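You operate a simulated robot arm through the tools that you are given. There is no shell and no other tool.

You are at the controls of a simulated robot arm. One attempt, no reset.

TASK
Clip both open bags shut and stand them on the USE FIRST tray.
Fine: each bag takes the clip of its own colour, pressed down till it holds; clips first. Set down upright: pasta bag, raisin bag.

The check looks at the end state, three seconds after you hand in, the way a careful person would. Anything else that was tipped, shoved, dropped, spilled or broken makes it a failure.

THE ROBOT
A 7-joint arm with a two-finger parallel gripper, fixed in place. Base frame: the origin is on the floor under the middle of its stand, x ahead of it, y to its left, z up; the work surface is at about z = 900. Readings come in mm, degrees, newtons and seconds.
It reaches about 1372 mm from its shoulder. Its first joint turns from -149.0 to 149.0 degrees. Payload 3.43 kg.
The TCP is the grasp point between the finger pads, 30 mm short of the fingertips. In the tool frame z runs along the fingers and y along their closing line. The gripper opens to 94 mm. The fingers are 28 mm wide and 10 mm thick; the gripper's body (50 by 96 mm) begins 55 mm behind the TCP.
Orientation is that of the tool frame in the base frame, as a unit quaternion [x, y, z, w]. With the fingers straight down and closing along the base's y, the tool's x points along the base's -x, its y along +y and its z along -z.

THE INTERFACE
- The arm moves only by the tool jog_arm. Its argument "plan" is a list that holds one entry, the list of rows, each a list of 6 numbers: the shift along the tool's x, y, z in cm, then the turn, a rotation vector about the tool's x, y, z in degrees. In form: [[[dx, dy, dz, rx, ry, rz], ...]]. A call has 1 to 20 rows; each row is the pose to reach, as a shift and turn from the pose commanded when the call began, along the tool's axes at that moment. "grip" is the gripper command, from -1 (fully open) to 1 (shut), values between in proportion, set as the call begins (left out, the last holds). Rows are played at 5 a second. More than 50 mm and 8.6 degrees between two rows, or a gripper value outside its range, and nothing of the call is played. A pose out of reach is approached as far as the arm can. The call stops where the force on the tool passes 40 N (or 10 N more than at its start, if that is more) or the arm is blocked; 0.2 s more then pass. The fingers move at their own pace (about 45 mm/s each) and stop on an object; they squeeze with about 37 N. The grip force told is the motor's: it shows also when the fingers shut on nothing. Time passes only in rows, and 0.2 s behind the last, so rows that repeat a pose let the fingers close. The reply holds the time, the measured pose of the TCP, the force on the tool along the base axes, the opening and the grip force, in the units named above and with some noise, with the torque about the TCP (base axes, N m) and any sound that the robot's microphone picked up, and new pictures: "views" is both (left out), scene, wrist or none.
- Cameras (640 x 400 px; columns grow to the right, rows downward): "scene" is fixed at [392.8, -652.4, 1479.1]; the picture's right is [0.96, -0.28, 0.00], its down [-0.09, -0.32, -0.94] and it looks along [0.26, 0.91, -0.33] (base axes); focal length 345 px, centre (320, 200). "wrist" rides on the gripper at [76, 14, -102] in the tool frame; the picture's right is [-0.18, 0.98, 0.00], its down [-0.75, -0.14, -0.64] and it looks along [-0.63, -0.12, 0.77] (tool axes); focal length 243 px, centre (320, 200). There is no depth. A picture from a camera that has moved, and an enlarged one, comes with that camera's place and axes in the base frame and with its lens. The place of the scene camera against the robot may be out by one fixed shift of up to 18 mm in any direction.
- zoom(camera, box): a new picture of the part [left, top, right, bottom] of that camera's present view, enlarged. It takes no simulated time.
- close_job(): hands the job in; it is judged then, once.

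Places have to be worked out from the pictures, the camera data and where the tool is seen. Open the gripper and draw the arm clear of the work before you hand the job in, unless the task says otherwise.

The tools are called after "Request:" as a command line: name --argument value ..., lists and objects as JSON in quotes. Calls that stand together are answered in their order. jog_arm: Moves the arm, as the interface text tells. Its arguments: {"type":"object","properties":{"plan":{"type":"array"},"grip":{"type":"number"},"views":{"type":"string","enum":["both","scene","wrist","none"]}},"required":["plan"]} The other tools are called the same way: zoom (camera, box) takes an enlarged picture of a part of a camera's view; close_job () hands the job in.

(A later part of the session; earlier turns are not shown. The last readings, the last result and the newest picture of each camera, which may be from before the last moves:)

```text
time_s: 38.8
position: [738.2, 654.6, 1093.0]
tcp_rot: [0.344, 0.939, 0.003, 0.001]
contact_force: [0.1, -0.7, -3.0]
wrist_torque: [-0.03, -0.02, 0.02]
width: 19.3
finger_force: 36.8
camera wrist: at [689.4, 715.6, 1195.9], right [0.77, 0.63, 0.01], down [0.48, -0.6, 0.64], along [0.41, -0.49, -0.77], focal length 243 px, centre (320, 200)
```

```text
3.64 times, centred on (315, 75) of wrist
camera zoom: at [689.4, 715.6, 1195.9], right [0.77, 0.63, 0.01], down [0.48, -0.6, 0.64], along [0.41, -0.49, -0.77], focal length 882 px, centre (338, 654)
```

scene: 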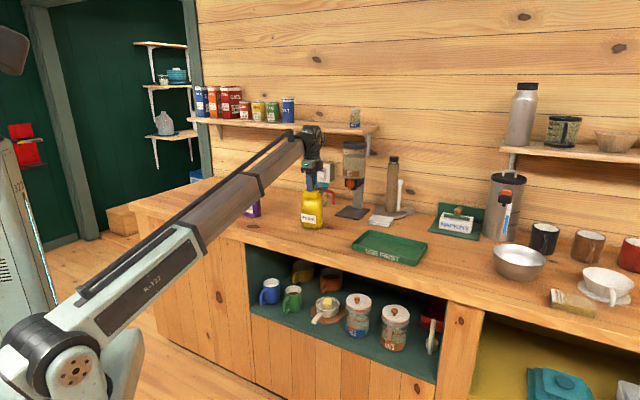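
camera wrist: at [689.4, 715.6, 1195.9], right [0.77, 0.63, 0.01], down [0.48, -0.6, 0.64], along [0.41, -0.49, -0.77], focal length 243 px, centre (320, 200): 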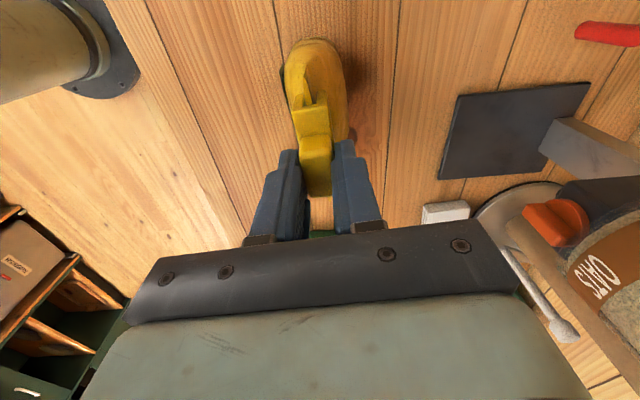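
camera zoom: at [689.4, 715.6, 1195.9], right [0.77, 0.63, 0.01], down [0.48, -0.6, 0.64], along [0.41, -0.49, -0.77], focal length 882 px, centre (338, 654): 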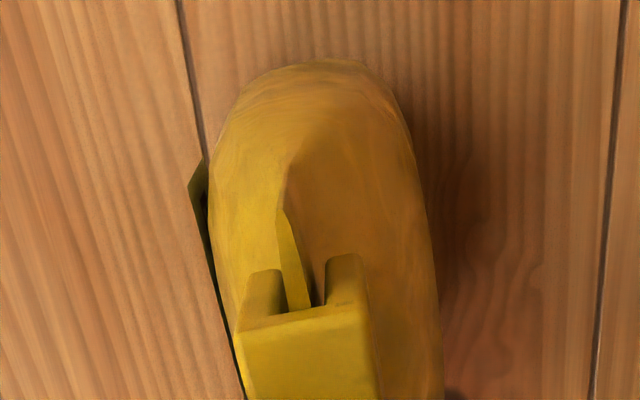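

The bag hangs from its clip (about 3 N) and stays upright, so carrying by the clip works. I lift it well clear and carry it slowly along the counter to over the right part of the tray, staying high, to survey the tray with the wrist camera.

Request:
jog_arm --plan '[[[0, 0, -2.5, 0, 0, 0], [0, 0, -6.0, 0, 0, 0], [0, 0, -10.0, 0, 0, 0], [0, 0, -13.5, 0, 0, 0], [0, 0, -15.7, 0, 0, 0], [-2.0, -0.36, -15.7, 0, 0, 0.4], [-5.0, -0.9, -15.7, 0, 0, 0.8], [-8.2, -1.49, -15.7, 0, 0, 1.2], [-11.5, -2.08, -15.7, 0, 0, 1.6], [-14.8, -2.68, -15.7, 0, 0, 2.0], [-18.1, -3.28, -15.7, 0, 0, 2.4], [-21.4, -3.88, -15.7, 0, 0, 2.8], [-24.7, -4.48, -15.7, 0, 0, 3.2], [-28.0, -5.08, -15.7, 0, 0, 3.6], [-31.3, -5.67, -15.7, 0, 0, 4.0], [-34.6, -6.27, -15.7, 0, 0, 4.2], [-37.9, -6.87, -15.7, 0, 0, 4.4], [-40.4, -7.32, -15.7, 0, 0, 4.5], [-41.6, -7.54, -15.7, 0, 0, 4.5], [-41.6, -7.54, -15.7, 0, 0, 4.5]]]' --views "both"

Request:
zoom --camera "scene" --box '[320, 130, 460, 280]'

Request:
zoom --camera "wrist" --box '[180, 0, 440, 160]'

```text
time_s: 43.0
position: [1007.0, 327.4, 1248.3]
tcp_rot: [0.379, 0.925, 0.003, 0.0]
contact_force: [-0.6, -0.1, -3.9]
wrist_torque: [0.0, 0.0, -0.01]
width: 19.3
finger_force: 36.9
camera wrist: at [962.8, 390.8, 1350.7], right [0.82, 0.57, 0.01], down [0.43, -0.63, 0.64], along [0.37, -0.52, -0.77], focal length 243 px, centre (320, 200)
```

scene: 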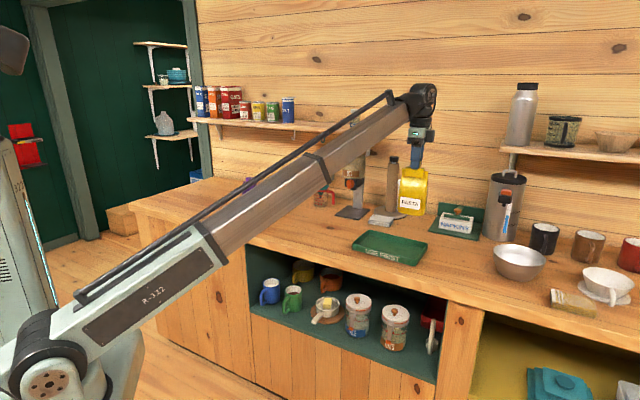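
wrist: 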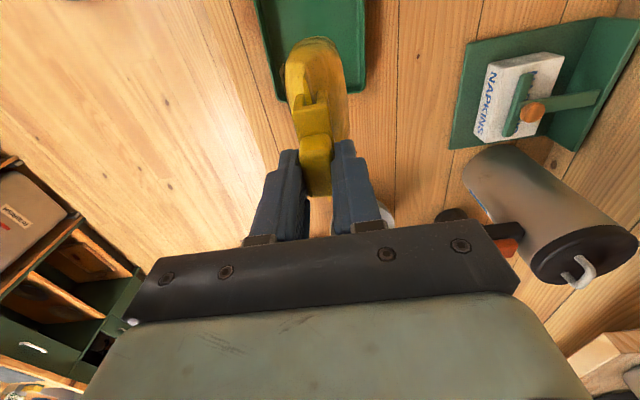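

```text
2.67 times, centred on (390, 205) of scene
camera zoom: at [392.8, -652.4, 1479.1], right [0.96, -0.28, 0.0], down [-0.09, -0.32, -0.94], along [0.26, 0.91, -0.33], focal length 921 px, centre (133, 187)
```

zoom: 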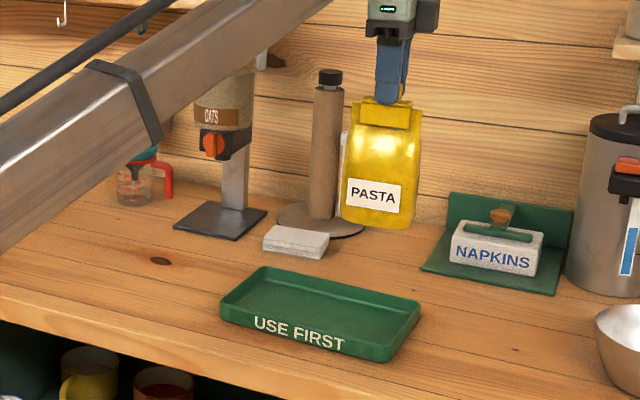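

```text
2.46 times, centred on (310, 80) of wrist
camera zoom: at [962.8, 390.8, 1350.7], right [0.82, 0.57, 0.01], down [0.43, -0.63, 0.64], along [0.37, -0.52, -0.77], focal length 597 px, centre (345, 495)
```

zoom: 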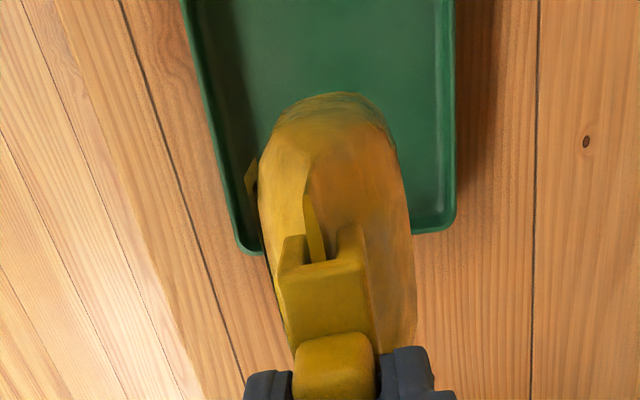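

The tray is measured from above: centre about (960,371), roughly 233×146 mm, turned about 2.8° relative to the tool. The pasta bag goes on the left half (tool +115 mm), so I move there and lower to hover with the bag's base above the rim.

Request:
jog_arm --plan '[[[2.0, 0, 0, 0, 0, 0.8], [5.0, 0, 0, 0, 0, 1.6], [8.0, 0, 0, 0, 0, 2.4], [10.5, 0, 0, 0, 0, 2.8], [11.55, 0, 0, 0, 0, 2.8], [11.55, 0, 2.0, 0, 0, 2.8], [11.55, 0, 5.0, 0, 0, 2.8], [11.55, 0, 8.0, 0, 0, 2.8], [11.55, 0, 10.5, 0, 0, 2.8], [11.55, 0, 11.5, 0, 0, 2.8], [11.55, 0, 11.5, 0, 0, 2.8], [11.55, 0, 11.5, 0, 0, 2.8]]]' --views "both"

Request:
zoom --camera "scene" --box '[330, 170, 440, 275]'

Request:
zoom --camera "wrist" --box '[180, 0, 440, 160]'

```text
time_s: 45.6
position: [924.5, 411.4, 1130.4]
tcp_rot: [0.402, 0.916, 0.004, 0.001]
contact_force: [-0.6, 0.4, -2.7]
wrist_torque: [-0.02, -0.01, 0.02]
width: 19.5
finger_force: 36.9
camera wrist: at [884.1, 477.6, 1233.3], right [0.85, 0.53, 0.01], down [0.4, -0.65, 0.64], along [0.34, -0.54, -0.77], focal length 243 px, centre (320, 200)
```

scene: 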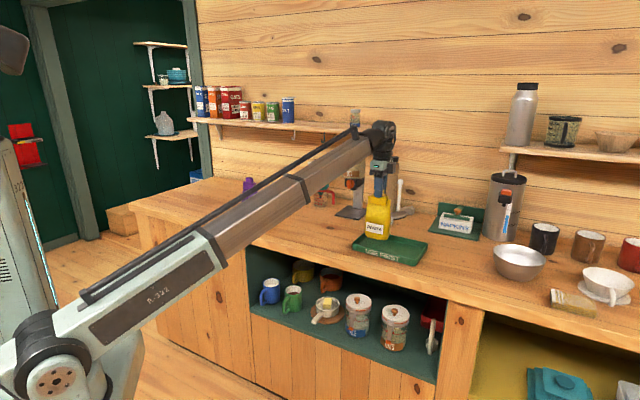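
wrist: 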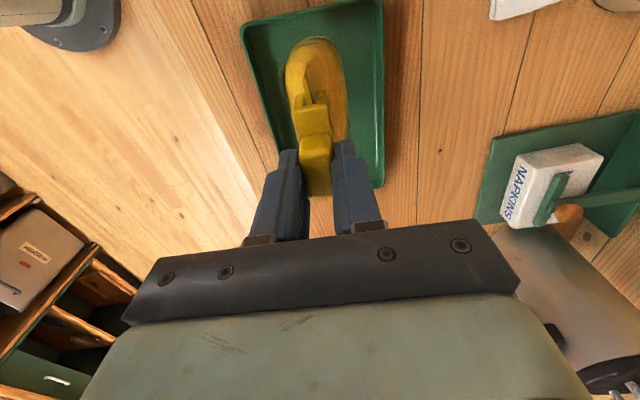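

```text
3.81 times, centred on (385, 222) of scene
camera zoom: at [392.8, -652.4, 1479.1], right [0.96, -0.28, 0.0], down [-0.09, -0.32, -0.94], along [0.26, 0.91, -0.33], focal length 1316 px, centre (72, 114)
```

zoom: 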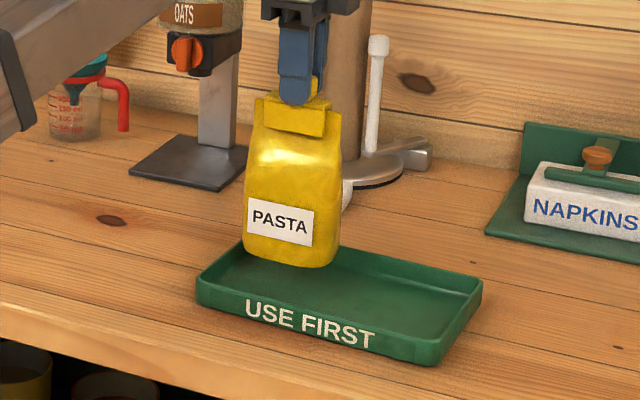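

```text
2.46 times, centred on (310, 80) of wrist
camera zoom: at [884.1, 477.6, 1233.3], right [0.85, 0.53, 0.01], down [0.4, -0.65, 0.64], along [0.34, -0.54, -0.77], focal length 597 px, centre (345, 495)
```

zoom: 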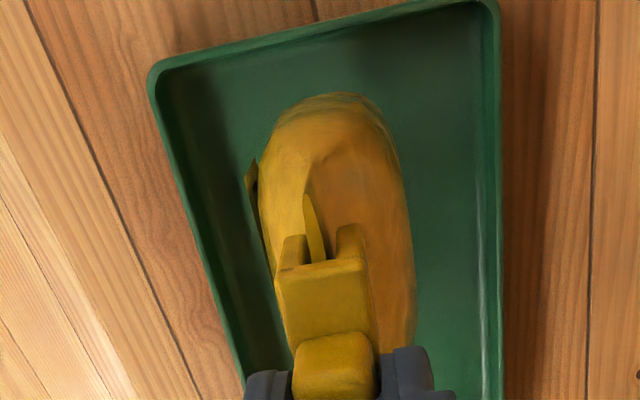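

The tray lines up with the bag (about 12 mm margin from the left inner wall, centred front-to-back). I lower 34 mm first.

Request:
jog_arm --plan '[[[0, 0.05, 0.8, 0, 0, 0.5], [0, 0.05, 1.6, 0, 0, 0.8], [0, 0.05, 2.4, 0, 0, 0.8], [0, 0.05, 3.0, 0, 0, 0.8], [0, 0.05, 3.4, 0, 0, 0.8], [0, 0.05, 3.4, 0, 0, 0.8], [0, 0.05, 3.4, 0, 0, 0.8]]]' --views "both"

Request:
zoom --camera "scene" --box '[330, 170, 440, 275]'

Request:
zoom --camera "wrist" --box '[180, 0, 440, 160]'

```text
time_s: 47.2
position: [927.1, 410.0, 1098.3]
tcp_rot: [0.408, 0.913, 0.004, 0.001]
contact_force: [-0.2, 0.2, -2.2]
wrist_torque: [-0.01, -0.04, 0.01]
width: 19.5
finger_force: 36.9
camera wrist: at [887.2, 477.2, 1200.9], right [0.86, 0.52, 0.01], down [0.39, -0.66, 0.64], along [0.33, -0.55, -0.77], focal length 243 px, centre (320, 200)
```

scene: 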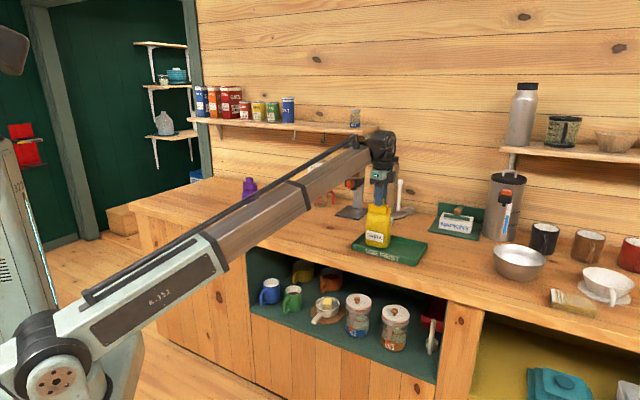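
wrist: 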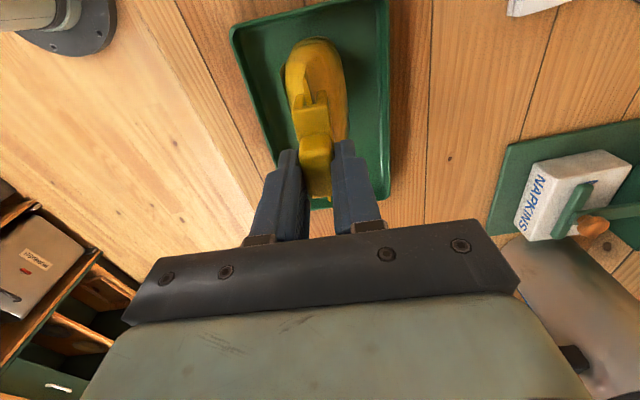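

```text
3.81 times, centred on (385, 222) of scene
camera zoom: at [392.8, -652.4, 1479.1], right [0.96, -0.28, 0.0], down [-0.09, -0.32, -0.94], along [0.26, 0.91, -0.33], focal length 1316 px, centre (72, 114)
```

zoom: 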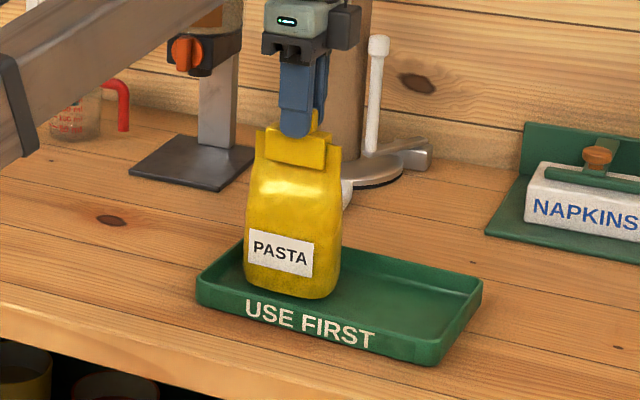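

```text
2.46 times, centred on (310, 80) of wrist
camera zoom: at [887.2, 477.2, 1200.9], right [0.86, 0.52, 0.01], down [0.39, -0.66, 0.64], along [0.33, -0.55, -0.77], focal length 597 px, centre (345, 495)
```

zoom: 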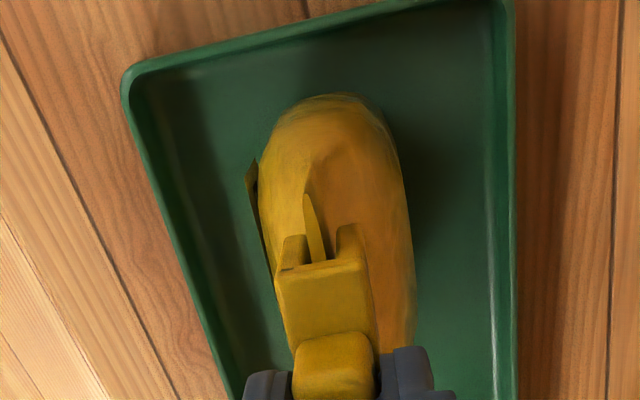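

Position inside the tray looks right; the base is about 8 mm above the floor. I lower in small steps and watch the force for touchdown.

Request:
jog_arm --plan '[[[0, 0, 0.15, 0, 0, 0], [0, 0, 0.3, 0, 0, 0], [0, 0, 0.45, 0, 0, 0], [0, 0, 0.55, 0, 0, 0], [0, 0, 0.55, 0, 0, 0]]]' --views "none"

Request:
jog_arm --plan '[[[0, 0, 0.1, 0, 0, 0], [0, 0, 0.2, 0, 0, 0], [0, 0, 0.2, 0, 0, 0]]]' --views "none"

```text
time_s: 48.4
position: [928.4, 411.1, 1094.1]
tcp_rot: [0.408, 0.913, 0.003, 0.001]
contact_force: [-0.8, 0.1, -3.3]
wrist_torque: [-0.03, -0.01, 0.03]
width: 19.2
finger_force: 37.0
```

```text
time_s: 49.2
position: [927.5, 411.9, 1092.7]
tcp_rot: [0.408, 0.913, 0.004, 0.001]
contact_force: [-0.1, -0.4, -2.5]
wrist_torque: [0.0, 0.02, 0.02]
width: 19.2
finger_force: 36.7
```

Still carrying the full 3 N at z≈1092; I continue down in 1 mm steps, checking the force after each short call.

Request:
jog_arm --plan '[[[0, 0, 0.1, 0, 0, 0], [0, 0, 0.2, 0, 0, 0], [0, 0, 0.2, 0, 0, 0]]]' --views "none"

Request:
jog_arm --plan '[[[0, 0, 0.1, 0, 0, 0], [0, 0, 0.2, 0, 0, 0], [0, 0, 0.2, 0, 0, 0]]]' --views "both"

Request:
zoom --camera "scene" --box '[350, 190, 430, 265]'

```text
time_s: 50.0
position: [926.4, 411.5, 1091.5]
tcp_rot: [0.408, 0.913, 0.004, 0.001]
contact_force: [2.6, 0.9, 11.8]
wrist_torque: [0.07, -0.1, 0.01]
width: 19.5
finger_force: 36.8
```

```text
time_s: 51.0
position: [926.7, 411.3, 1092.1]
tcp_rot: [0.408, 0.913, 0.005, 0.002]
contact_force: [-1.0, 0.5, 10.1]
wrist_torque: [0.03, 0.25, 0.0]
width: 19.1
finger_force: 36.4
stopped in row 3: the force on the tool passed its limit at 41 N (the readings are from after the stop); the commanded pose is now the measured one
camera wrist: at [886.5, 477.7, 1193.6], right [0.86, 0.52, 0.01], down [0.39, -0.66, 0.64], along [0.34, -0.54, -0.77], focal length 243 px, centre (320, 200)
```

scene: 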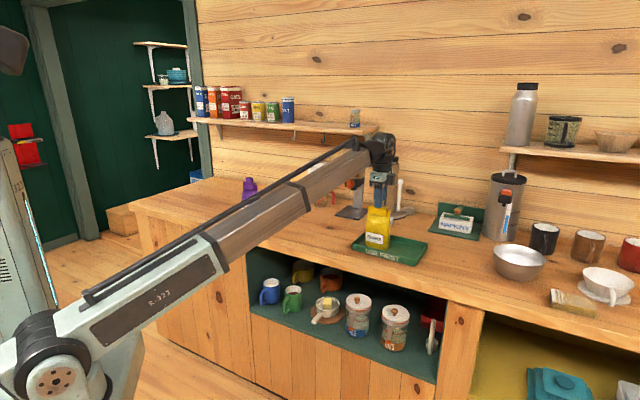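
wrist: 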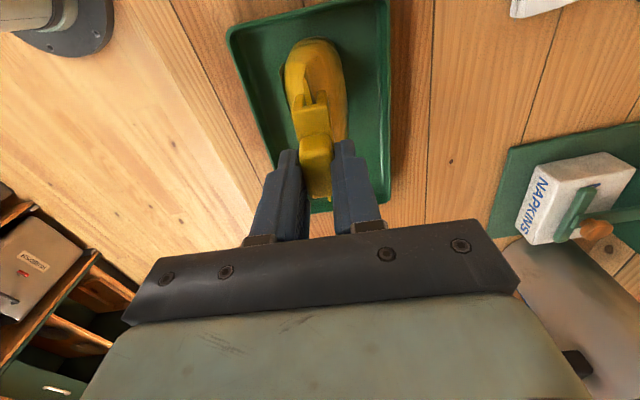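

```text
5.33 times, centred on (390, 228) of scene
camera zoom: at [392.8, -652.4, 1479.1], right [0.96, -0.28, 0.0], down [-0.09, -0.32, -0.94], along [0.26, 0.91, -0.33], focal length 1842 px, centre (-53, 53)
```

zoom: 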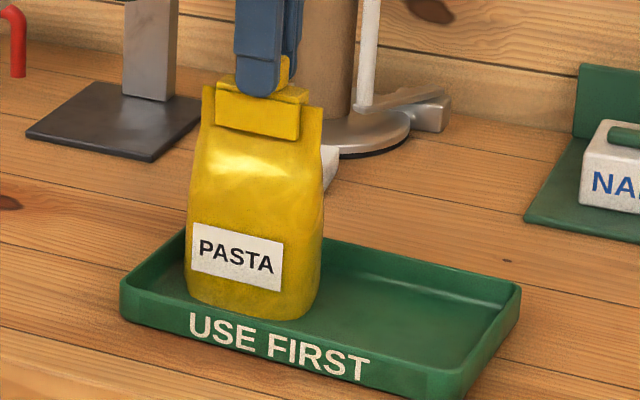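

Touchdown at TCP z≈1091. I ease up about 0.8 mm to relieve the press, then open the fingers and rise.

Request:
jog_arm --plan '[[[0, 0, -0.08, 0, 0, 0], [0, 0, -0.08, 0, 0, 0]]]' --views "none"

Request:
jog_arm --plan '[[[0, 0, 0, 0, 0, 0], [0, 0, 0, 0, 0, 0], [0, 0, 0, 0, 0, 0], [0, 0, 0, 0, 0, 0]]]' --grip 0 --views "both"

Request:
zoom --camera "scene" --box '[350, 190, 430, 265]'

```text
time_s: 51.6
position: [927.3, 409.8, 1091.2]
tcp_rot: [0.407, 0.913, 0.005, 0.002]
contact_force: [-0.6, 2.3, 10.3]
wrist_torque: [0.2, 0.09, -0.02]
width: 19.6
finger_force: 37.1
```

```text
time_s: 52.6
position: [926.2, 411.6, 1090.5]
tcp_rot: [0.41, 0.912, 0.005, 0.002]
contact_force: [0.0, 0.5, -1.0]
wrist_torque: [0.0, -0.02, -0.02]
width: 47.0
finger_force: 0.0
camera wrist: at [886.9, 477.4, 1192.9], right [0.86, 0.52, 0.01], down [0.39, -0.66, 0.64], along [0.34, -0.54, -0.77], focal length 243 px, centre (320, 200)
```

scene: 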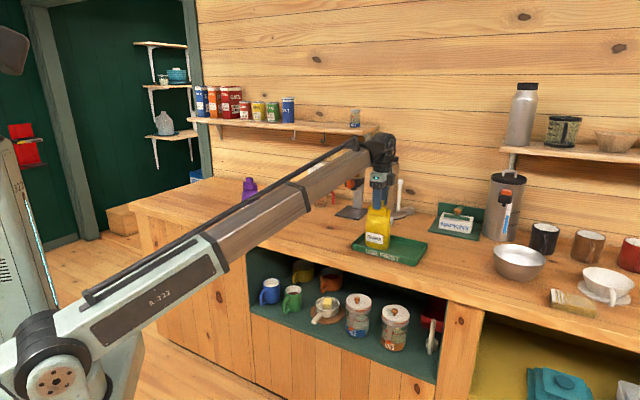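
wrist: 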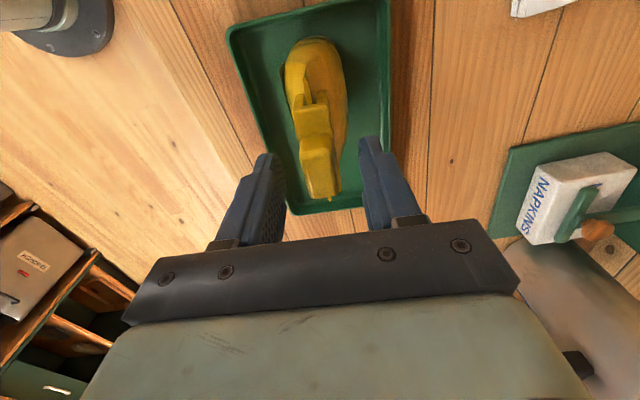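

```text
5.33 times, centred on (390, 228) of scene
camera zoom: at [392.8, -652.4, 1479.1], right [0.96, -0.28, 0.0], down [-0.09, -0.32, -0.94], along [0.26, 0.91, -0.33], focal length 1842 px, centre (-53, 53)
```

zoom: 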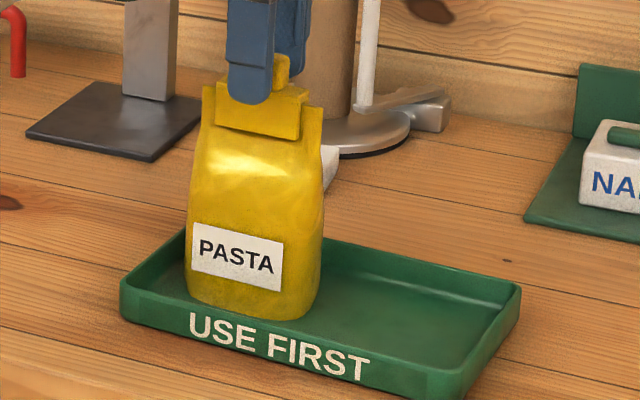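

The pasta bag stands upright in the tray, released. I rise 10 cm straight up and travel back along the counter to above the raisin bag's clip.

Request:
jog_arm --plan '[[[0, 0, -1.5, 0, 0, 0], [0, 0, -5.0, 0, 0, 0], [0, 0, -8.5, 0, 0, 0], [0, 0, -10.0, 0, 0, 0], [4.0, 0, -10.0, 0, 0, 0], [8.5, -0.1, -10.0, 0, 0, 0], [13.0, -0.2, -10.0, 0, 0, 0], [17.5, -0.3, -10.0, 0, 0, 0], [22.0, -0.4, -10.0, 0, 0, 0], [26.5, -0.5, -10.0, 0, 0, 0], [31.0, -0.6, -10.0, 0, 0, 0], [35.5, -0.7, -10.0, 0, 0, 0], [40.0, -0.8, -10.0, 0, 0, 0], [44.5, -0.85, -10.0, 0, 0, 0], [49.0, -0.9, -10.0, 0, 0, 0], [53.5, -0.95, -10.0, 0, 0, 0], [58.0, -1.0, -10.0, 0, 0, 0], [61.5, -1.03, -10.0, 0, 0, 0], [61.5, -1.03, -10.0, 0, 0, 0], [61.5, -1.03, -10.0, 0, 0, 0]]]' --views "both"

Request:
zoom --camera "wrist" --box '[220, 20, 420, 180]'

Request:
zoom --camera "scene" --box '[350, 170, 440, 275]'

```text
time_s: 56.8
position: [509.8, 861.6, 1187.5]
tcp_rot: [0.409, 0.913, 0.004, 0.002]
contact_force: [0.7, -1.8, 0.4]
wrist_torque: [0.0, -0.04, 0.05]
width: 47.1
finger_force: 0.2
camera wrist: at [469.6, 928.7, 1289.6], right [0.86, 0.52, 0.01], down [0.39, -0.66, 0.64], along [0.34, -0.54, -0.77], focal length 243 px, centre (320, 200)
```

scene: 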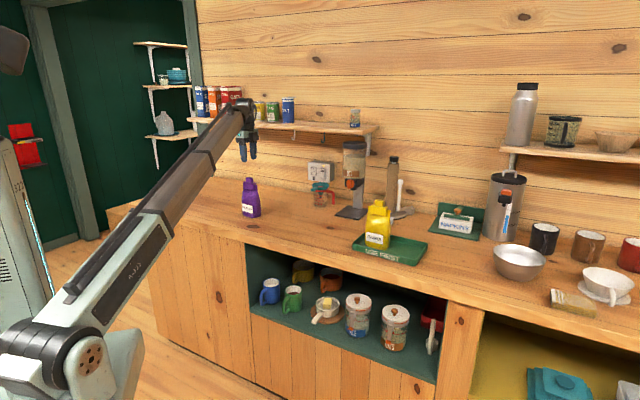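
wrist: 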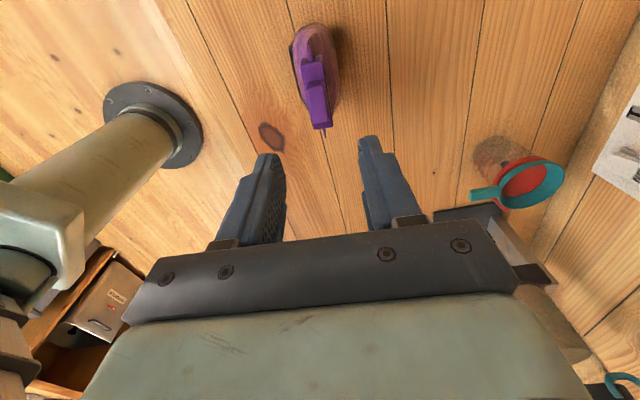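

```text
2.50 times, centred on (320, 100) of wrist
camera zoom: at [469.6, 928.7, 1289.6], right [0.86, 0.52, 0.01], down [0.39, -0.66, 0.64], along [0.34, -0.54, -0.77], focal length 606 px, centre (320, 450)
```

zoom: 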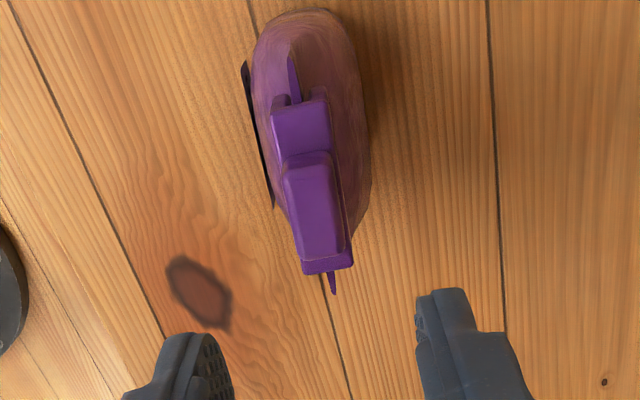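

```text
3.81 times, centred on (395, 222) of scene
camera zoom: at [392.8, -652.4, 1479.1], right [0.96, -0.28, 0.0], down [-0.09, -0.32, -0.94], along [0.26, 0.91, -0.33], focal length 1316 px, centre (34, 114)
```

zoom: 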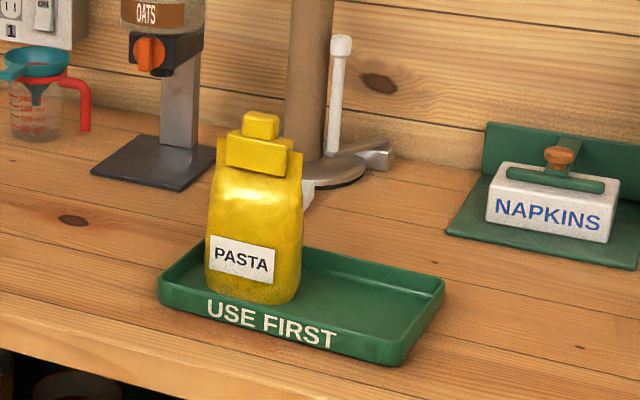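

The pasta bag stands well on the tray. The purple clip is at tool offset (+4,-0.8) mm with about 1° of turn; I correct and lower to z≈1112 with open fingers to recheck.

Request:
jog_arm --plan '[[[0.4, -0.08, 0, 0, 0, 1.0], [0.4, -0.08, 2.5, 0, 0, 1.0], [0.4, -0.08, 5.0, 0, 0, 1.0], [0.4, -0.08, 7.5, 0, 0, 1.0], [0.4, -0.08, 7.5, 0, 0, 1.0], [0.4, -0.08, 7.5, 0, 0, 1.0]]]' --views "both"

Request:
zoom --camera "wrist" --box '[220, 60, 420, 220]'

Request:
zoom --camera "scene" --box '[220, 140, 290, 225]'

```text
time_s: 58.2
position: [505.8, 865.8, 1116.3]
tcp_rot: [0.417, 0.909, 0.005, 0.001]
contact_force: [0.3, 0.6, -0.3]
wrist_torque: [-0.01, 0.05, 0.03]
width: 47.2
finger_force: 0.0
camera wrist: at [467.8, 933.1, 1217.7], right [0.86, 0.5, 0.01], down [0.38, -0.67, 0.64], along [0.33, -0.55, -0.77], focal length 243 px, centre (320, 200)
```

scene: 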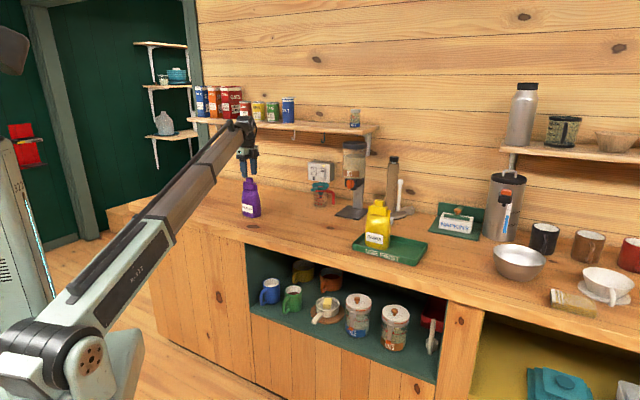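
wrist: 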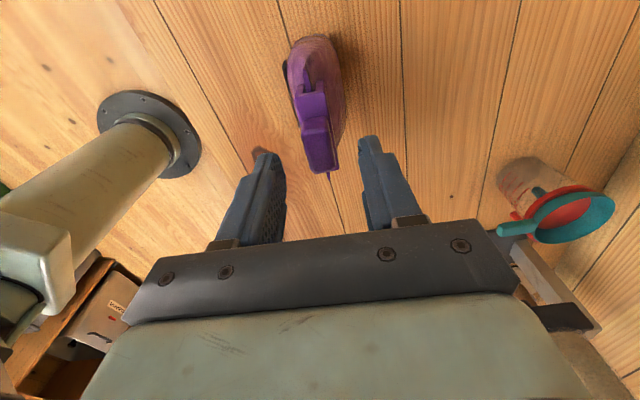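

```text
2.50 times, centred on (320, 140) of wrist
camera zoom: at [467.8, 933.1, 1217.7], right [0.86, 0.5, 0.01], down [0.38, -0.67, 0.64], along [0.33, -0.55, -0.77], focal length 606 px, centre (320, 350)
```

zoom: 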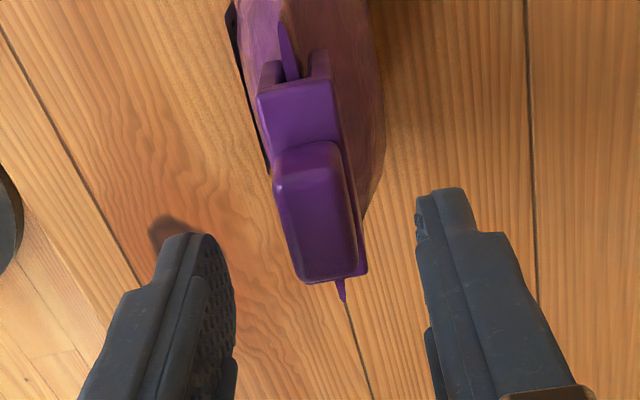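

```text
4.71 times, centred on (255, 182) of scene
camera zoom: at [392.8, -652.4, 1479.1], right [0.96, -0.28, 0.0], down [-0.09, -0.32, -0.94], along [0.26, 0.91, -0.33], focal length 1626 px, centre (626, 282)
```

zoom: 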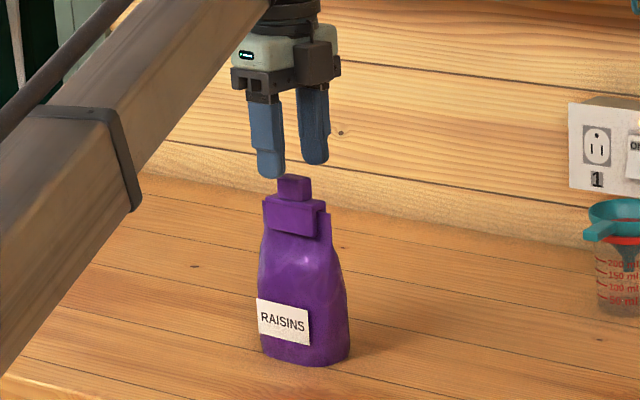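

The clip is within 2 mm of the grip axis. I correct and descend 29 mm to the tab, then close.

Request:
jog_arm --plan '[[[-0.2, -0.13, 0.8, 0, 0, 0.4], [-0.2, -0.13, 1.8, 0, 0, 0.7], [-0.2, -0.13, 2.6, 0, 0, 0.7], [-0.2, -0.13, 2.95, 0, 0, 0.7], [-0.2, -0.13, 2.95, 0, 0, 0.7], [-0.2, -0.13, 2.95, 0, 0, 0.7]]]' --views "wrist"

Request:
zoom --camera "wrist" --box '[220, 60, 420, 220]'

Request:
zoom --camera "scene" --box '[225, 155, 275, 215]'

```text
time_s: 59.6
position: [506.6, 864.8, 1086.6]
tcp_rot: [0.423, 0.906, 0.004, 0.002]
contact_force: [-0.3, -1.0, 0.8]
wrist_torque: [0.02, 0.01, -0.01]
width: 47.1
finger_force: 0.0
camera wrist: at [468.1, 931.4, 1188.7], right [0.87, 0.49, 0.01], down [0.37, -0.67, 0.64], along [0.32, -0.55, -0.77], focal length 243 px, centre (320, 200)
```

wrist: 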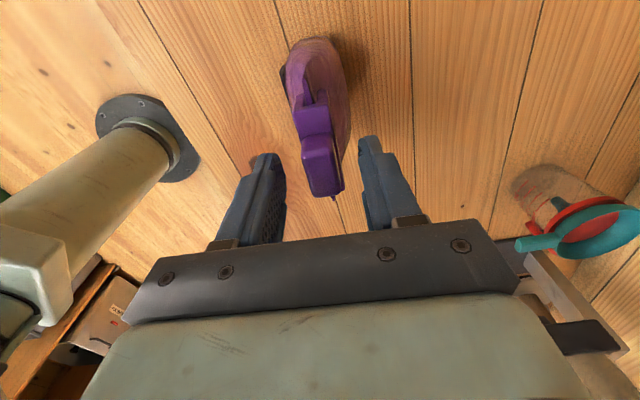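

```text
2.50 times, centred on (320, 140) of wrist
camera zoom: at [468.1, 931.4, 1188.7], right [0.87, 0.49, 0.01], down [0.37, -0.67, 0.64], along [0.32, -0.55, -0.77], focal length 606 px, centre (320, 350)
```

zoom: 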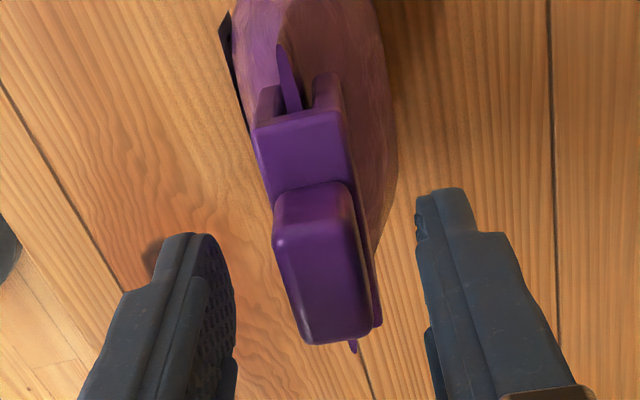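

```text
6.67 times, centred on (250, 185) of scene
camera zoom: at [392.8, -652.4, 1479.1], right [0.96, -0.28, 0.0], down [-0.09, -0.32, -0.94], along [0.26, 0.91, -0.33], focal length 2303 px, centre (787, 300)
```

zoom: 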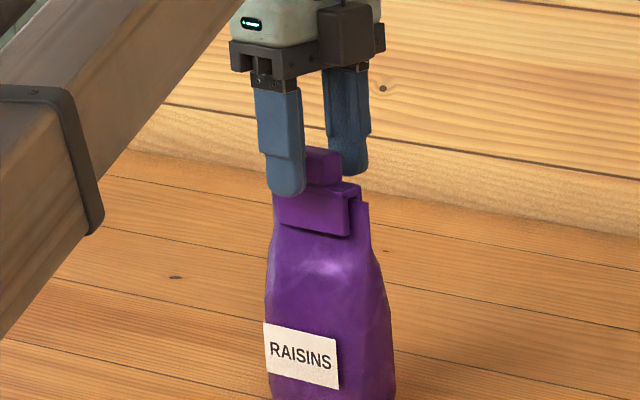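

The clip is at y≈+1 mm and I'm now about 1° over-rotated; I correct both and close on the tab.

Request:
jog_arm --plan '[[[0, 0.1, 0, 0, 0, -1.0], [0, 0.1, 0, 0, 0, -1.0], [0, 0.1, 0, 0, 0, -1.0]]]' --views "none"

Request:
jog_arm --plan '[[[0, 0, 0, 0, 0, 0], [0, 0, 0, 0, 0, 0], [0, 0, 0, 0, 0, 0], [0, 0, 0, 0, 0, 0], [0, 0, 0, 0, 0, 0]]]' --grip 1 --views "both"

Request:
zoom --camera "wrist" --box '[220, 60, 420, 220]'

Request:
zoom --camera "scene" --box '[215, 155, 285, 225]'

```text
time_s: 60.4
position: [507.3, 864.4, 1085.9]
tcp_rot: [0.414, 0.91, 0.005, 0.001]
contact_force: [0.8, 0.1, -0.2]
wrist_torque: [0.02, -0.02, 0.02]
width: 46.9
finger_force: 0.1
```

```text
time_s: 61.6
position: [508.3, 864.6, 1086.7]
tcp_rot: [0.415, 0.91, 0.005, 0.001]
contact_force: [-1.0, 0.0, 1.2]
wrist_torque: [-0.05, 0.07, -0.02]
width: 19.6
finger_force: 36.7
camera wrist: at [467.9, 931.2, 1188.5], right [0.86, 0.51, 0.01], down [0.38, -0.67, 0.64], along [0.33, -0.55, -0.77], focal length 243 px, centre (320, 200)
```

scene: 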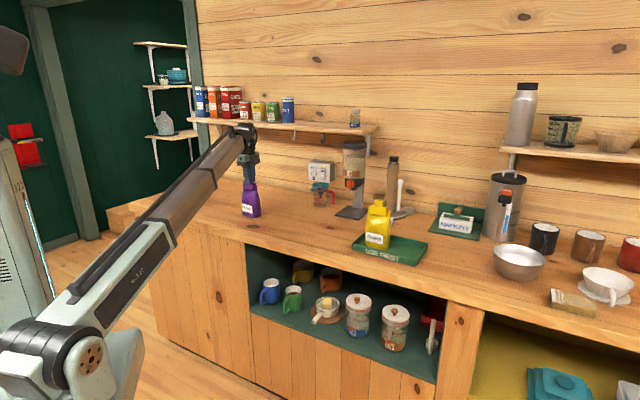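
wrist: 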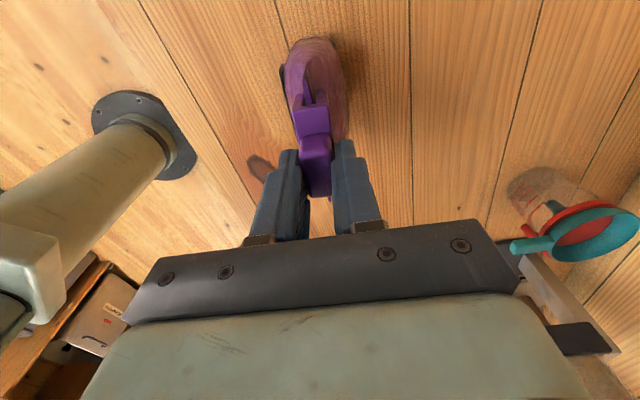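

```text
2.50 times, centred on (320, 140) of wrist
camera zoom: at [467.9, 931.2, 1188.5], right [0.86, 0.51, 0.01], down [0.38, -0.67, 0.64], along [0.33, -0.55, -0.77], focal length 606 px, centre (320, 350)
```

zoom: 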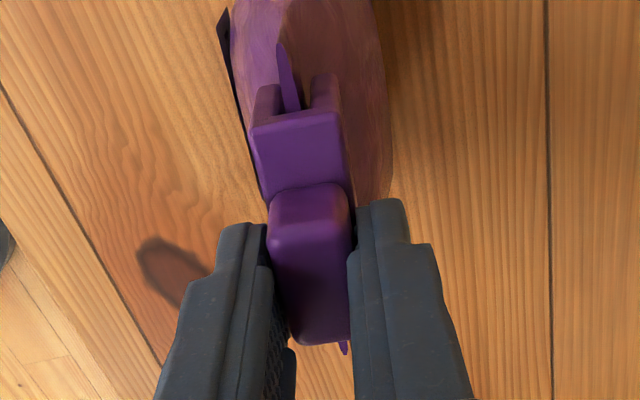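

```text
5.71 times, centred on (250, 190) of scene
camera zoom: at [392.8, -652.4, 1479.1], right [0.96, -0.28, 0.0], down [-0.09, -0.32, -0.94], along [0.26, 0.91, -0.33], focal length 1974 px, centre (720, 257)
```

zoom: 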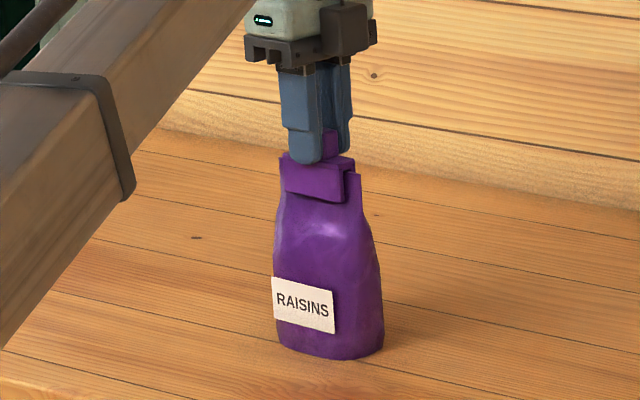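

The tab is gripped (19.6 mm, 37 N). I do a slow 10 mm test lift and read the weight.

Request:
jog_arm --plan '[[[0, 0, -0.15, 0, 0, 0], [0, 0, -0.3, 0, 0, 0], [0, 0, -0.45, 0, 0, 0], [0, 0, -0.6, 0, 0, 0], [0, 0, -0.8, 0, 0, 0], [0, 0, -1.0, 0, 0, 0], [0, 0, -1.0, 0, 0, 0], [0, 0, -1.0, 0, 0, 0]]]' --views "both"

Request:
zoom --camera "scene" --box '[215, 155, 285, 225]'

```text
time_s: 63.4
position: [508.3, 862.2, 1095.7]
tcp_rot: [0.415, 0.91, 0.005, 0.001]
contact_force: [0.6, 0.3, -3.3]
wrist_torque: [-0.01, 0.0, 0.03]
width: 19.2
finger_force: 37.1
camera wrist: at [468.9, 930.6, 1198.7], right [0.86, 0.51, 0.01], down [0.38, -0.66, 0.64], along [0.33, -0.55, -0.77], focal length 243 px, centre (320, 200)
```

scene: 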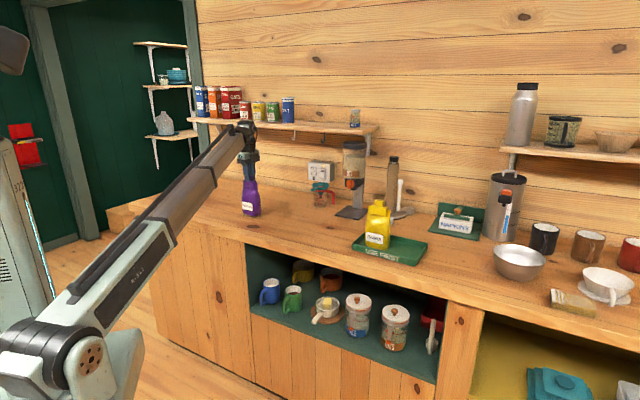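
wrist: 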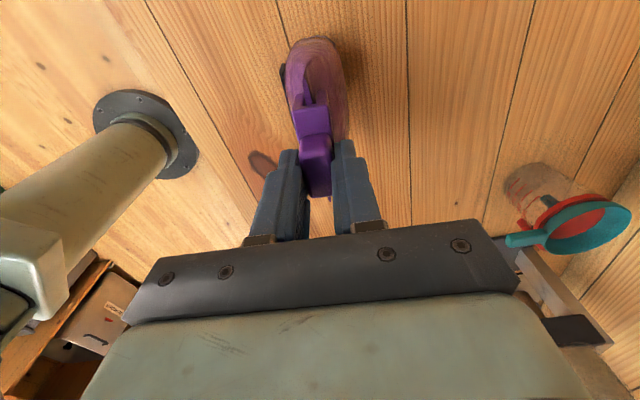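

```text
5.71 times, centred on (250, 190) of scene
camera zoom: at [392.8, -652.4, 1479.1], right [0.96, -0.28, 0.0], down [-0.09, -0.32, -0.94], along [0.26, 0.91, -0.33], focal length 1974 px, centre (720, 257)
```

zoom: 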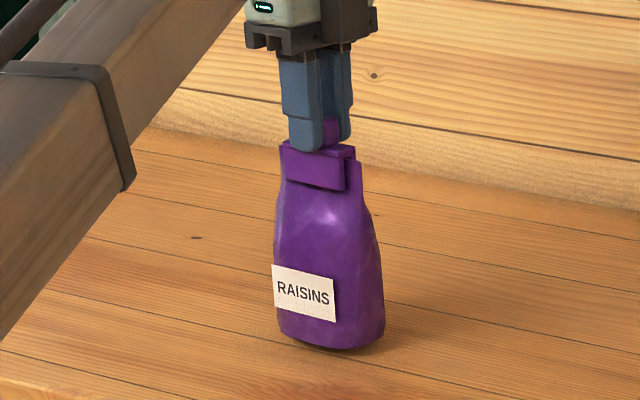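

The clip carries the raisin bag too (3.3 N). I lift it and carry it along the counter while rising to TCP z≈1300, so it will clear the pasta bag, and stop short of the tray to check.

Request:
jog_arm --plan '[[[0, 0, -3, 0, 0, 0], [0, 0, -7, 0, 0, 0], [0, 0, -10.5, 0, 0, 0], [-2, 0.06, -11, 0, 0, 0], [-5.5, 0.16, -12, 0, 0, 0], [-9.5, 0.28, -13.2, 0, 0, 0], [-13.5, 0.4, -14.4, 0, 0, 0], [-17.5, 0.5, -15.6, 0, 0, 0], [-21.5, 0.63, -16.8, 0, 0, 0], [-25.5, 0.74, -18.0, 0, 0, 0], [-29.5, 0.86, -19.2, 0, 0, 0], [-33.5, 0.98, -20.2, 0, 0, 0], [-37.5, 1.1, -20.5, 0, 0, 0], [-41.5, 1.2, -20.5, 0, 0, 0], [-45.0, 1.31, -20.5, 0, 0, 0], [-48.0, 1.4, -20.5, 0, 0, 0], [-50.0, 1.46, -20.5, 0, 0, 0], [-50.0, 1.46, -20.5, 0, 0, 0], [-50.0, 1.46, -20.5, 0, 0, 0]]]' --views "both"

Request:
zoom --camera "scene" --box '[320, 110, 460, 275]'

```text
time_s: 67.4
position: [850.2, 497.2, 1284.7]
tcp_rot: [0.414, 0.91, 0.016, 0.011]
contact_force: [-0.1, 0.6, -2.9]
wrist_torque: [-0.02, -0.04, 0.02]
width: 19.3
finger_force: 36.6
out of reach, approached as far as the arm can: row 9, 10, 11, 12, 13, 14, 15, 16, 17, 18, 19
camera wrist: at [809.0, 562.5, 1387.6], right [0.86, 0.51, 0.04], down [0.37, -0.68, 0.64], along [0.35, -0.54, -0.77], focal length 243 px, centre (320, 200)
```

scene: 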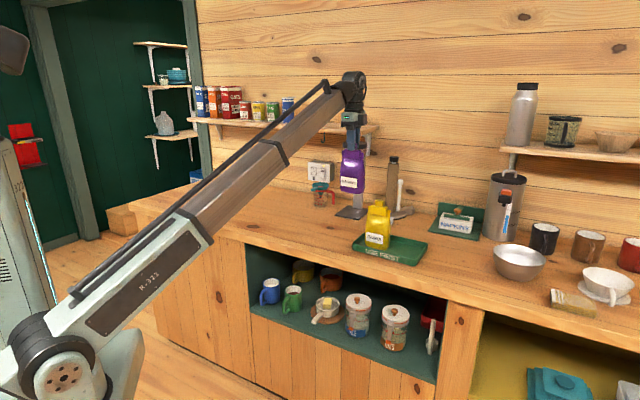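
wrist: 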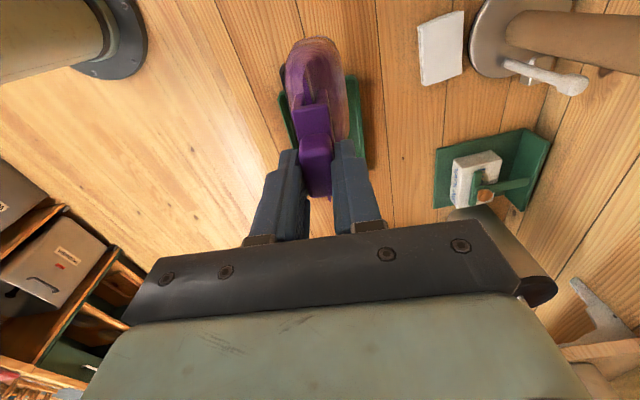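

```text
2.42 times, centred on (390, 192) of scene
camera zoom: at [392.8, -652.4, 1479.1], right [0.96, -0.28, 0.0], down [-0.09, -0.32, -0.94], along [0.26, 0.91, -0.33], focal length 837 px, centre (150, 218)
```

zoom: 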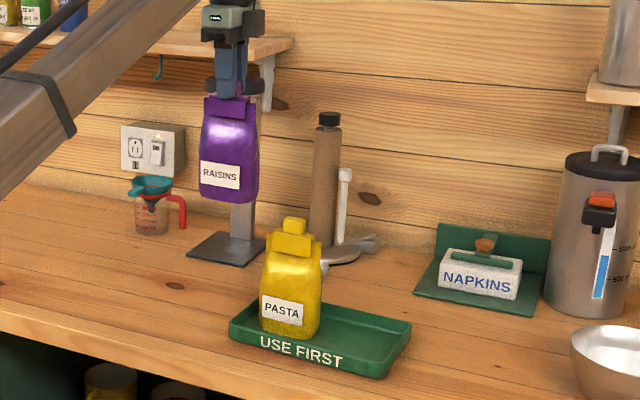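

z≈1300 is just out of reach there (it stopped at 1285 with a ~2° tilt), so I won't go over the pasta bag. Instead I lower to about 1246 and swing the bag 11 cm toward the front, to pass in front of the pasta bag.

Request:
jog_arm --plan '[[[0, -0.5, 1.5, 0, 0, 0], [0, -1.5, 3.0, 0, 0, 0], [0, -3.0, 4.5, 0, 0, 0], [0, -5.5, 5.5, 0, 0, 0], [0, -8.0, 5.5, 0, 0, 0], [0, -10.0, 5.5, 0, 0, 0], [0, -11.0, 5.5, 0, 0, 0], [0, -11.0, 5.5, 0, 0, 0], [0, -11.0, 5.5, 0, 0, 0]]]' --views "both"

Request:
zoom --camera "scene" --box '[320, 110, 460, 275]'

```text
time_s: 69.4
position: [774.7, 429.7, 1218.3]
tcp_rot: [0.415, 0.91, 0.01, 0.005]
contact_force: [-1.1, 0.5, -3.2]
wrist_torque: [-0.01, 0.03, -0.01]
width: 19.3
finger_force: 36.9
out of reach, approached as far as the arm can: row 1, 6, 7, 8, 9
camera wrist: at [733.3, 496.9, 1321.9], right [0.86, 0.51, 0.03], down [0.38, -0.67, 0.64], along [0.34, -0.54, -0.77], focal length 243 px, centre (320, 200)
```

scene: 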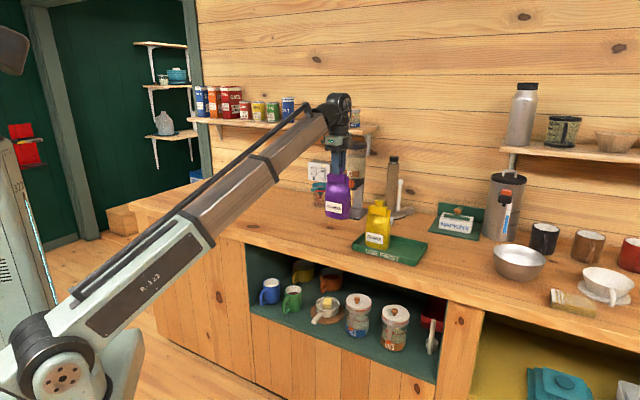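
wrist: 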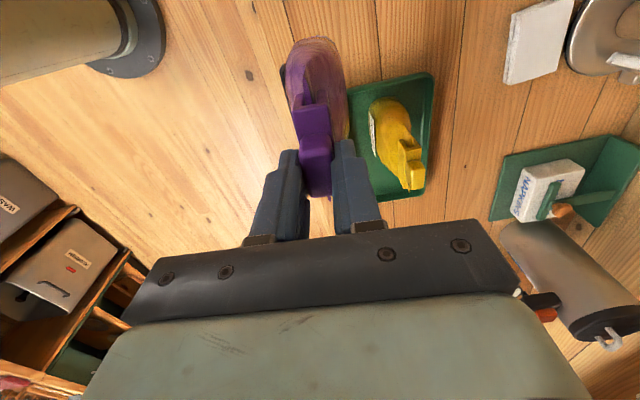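

```text
2.42 times, centred on (390, 192) of scene
camera zoom: at [392.8, -652.4, 1479.1], right [0.96, -0.28, 0.0], down [-0.09, -0.32, -0.94], along [0.26, 0.91, -0.33], focal length 837 px, centre (150, 218)
```

zoom: 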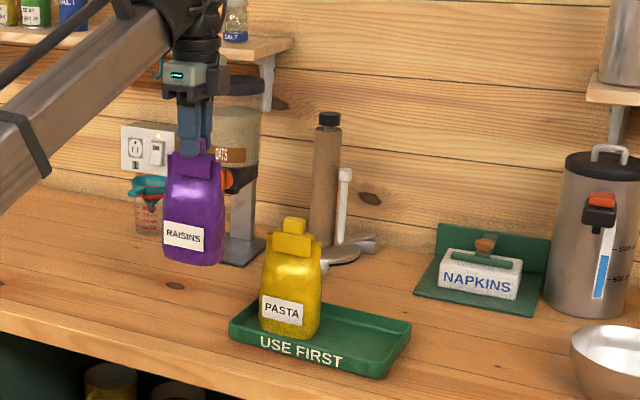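

The height limit is lower nearer the robot, so I go down to z≈1180 (bag base ≈ 995, still above everything in front of the pasta bag), then slide along the front past the pasta bag with over 30 mm clearance.

Request:
jog_arm --plan '[[[0, 0, 2, 0, 0, 0], [0, 0, 4.5, 0, 0, 0], [0, 0, 6.5, 0, 0, 0], [-2.0, 0, 6.5, 0, 0, 0], [-5.5, 0, 6.5, 0, 0, -0.3], [-9.5, 0, 6.5, 0, 0, -0.6], [-13.5, 0, 6.5, 0, 0, -0.7], [-17.5, 0, 6.5, 0, 0, -0.7], [-20.8, 0, 6.5, 0, 0, -0.7], [-22.8, 0, 6.5, 0, 0, -0.7], [-22.8, 0, 6.5, 0, 0, -0.7], [-22.8, 0, 6.5, 0, 0, -0.7]]]' --views "both"

Request:
zoom --camera "scene" --box '[320, 110, 460, 275]'

Request:
zoom --camera "wrist" --box '[240, 0, 480, 200]'

```text
time_s: 72.0
position: [923.4, 258.1, 1155.2]
tcp_rot: [0.409, 0.912, 0.004, 0.001]
contact_force: [-0.1, -0.2, -3.1]
wrist_torque: [-0.01, -0.02, -0.01]
width: 19.2
finger_force: 36.7
camera wrist: at [882.9, 326.0, 1257.7], right [0.86, 0.52, 0.01], down [0.39, -0.66, 0.64], along [0.34, -0.54, -0.77], focal length 243 px, centre (320, 200)
```

scene: 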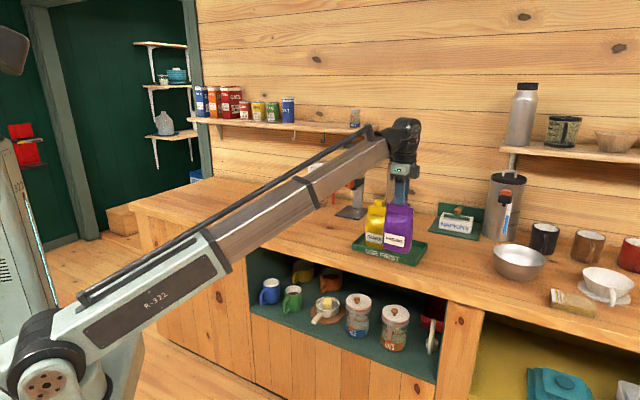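
wrist: 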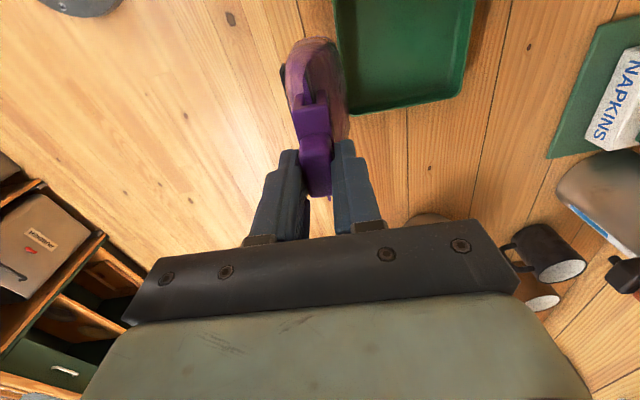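

```text
2.42 times, centred on (390, 192) of scene
camera zoom: at [392.8, -652.4, 1479.1], right [0.96, -0.28, 0.0], down [-0.09, -0.32, -0.94], along [0.26, 0.91, -0.33], focal length 837 px, centre (150, 218)
```

zoom: 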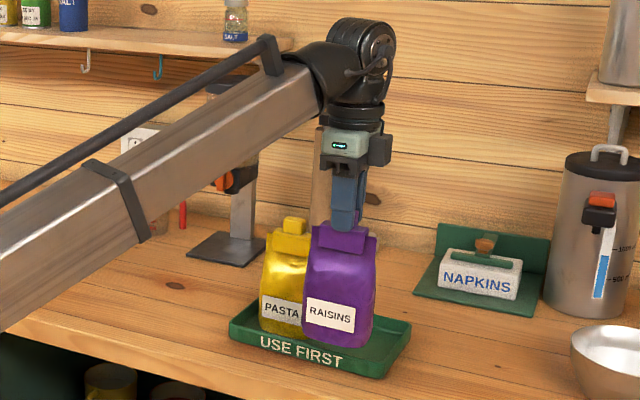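

```text
2.00 times, centred on (360, 100) of wrist
camera zoom: at [882.9, 326.0, 1257.7], right [0.86, 0.52, 0.01], down [0.39, -0.66, 0.64], along [0.34, -0.54, -0.77], focal length 485 px, centre (240, 400)
```

zoom: 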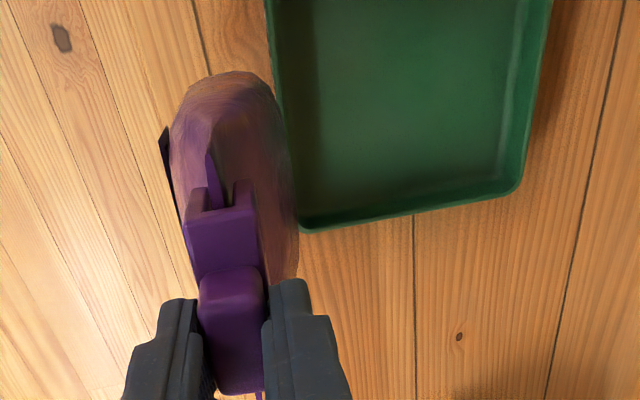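

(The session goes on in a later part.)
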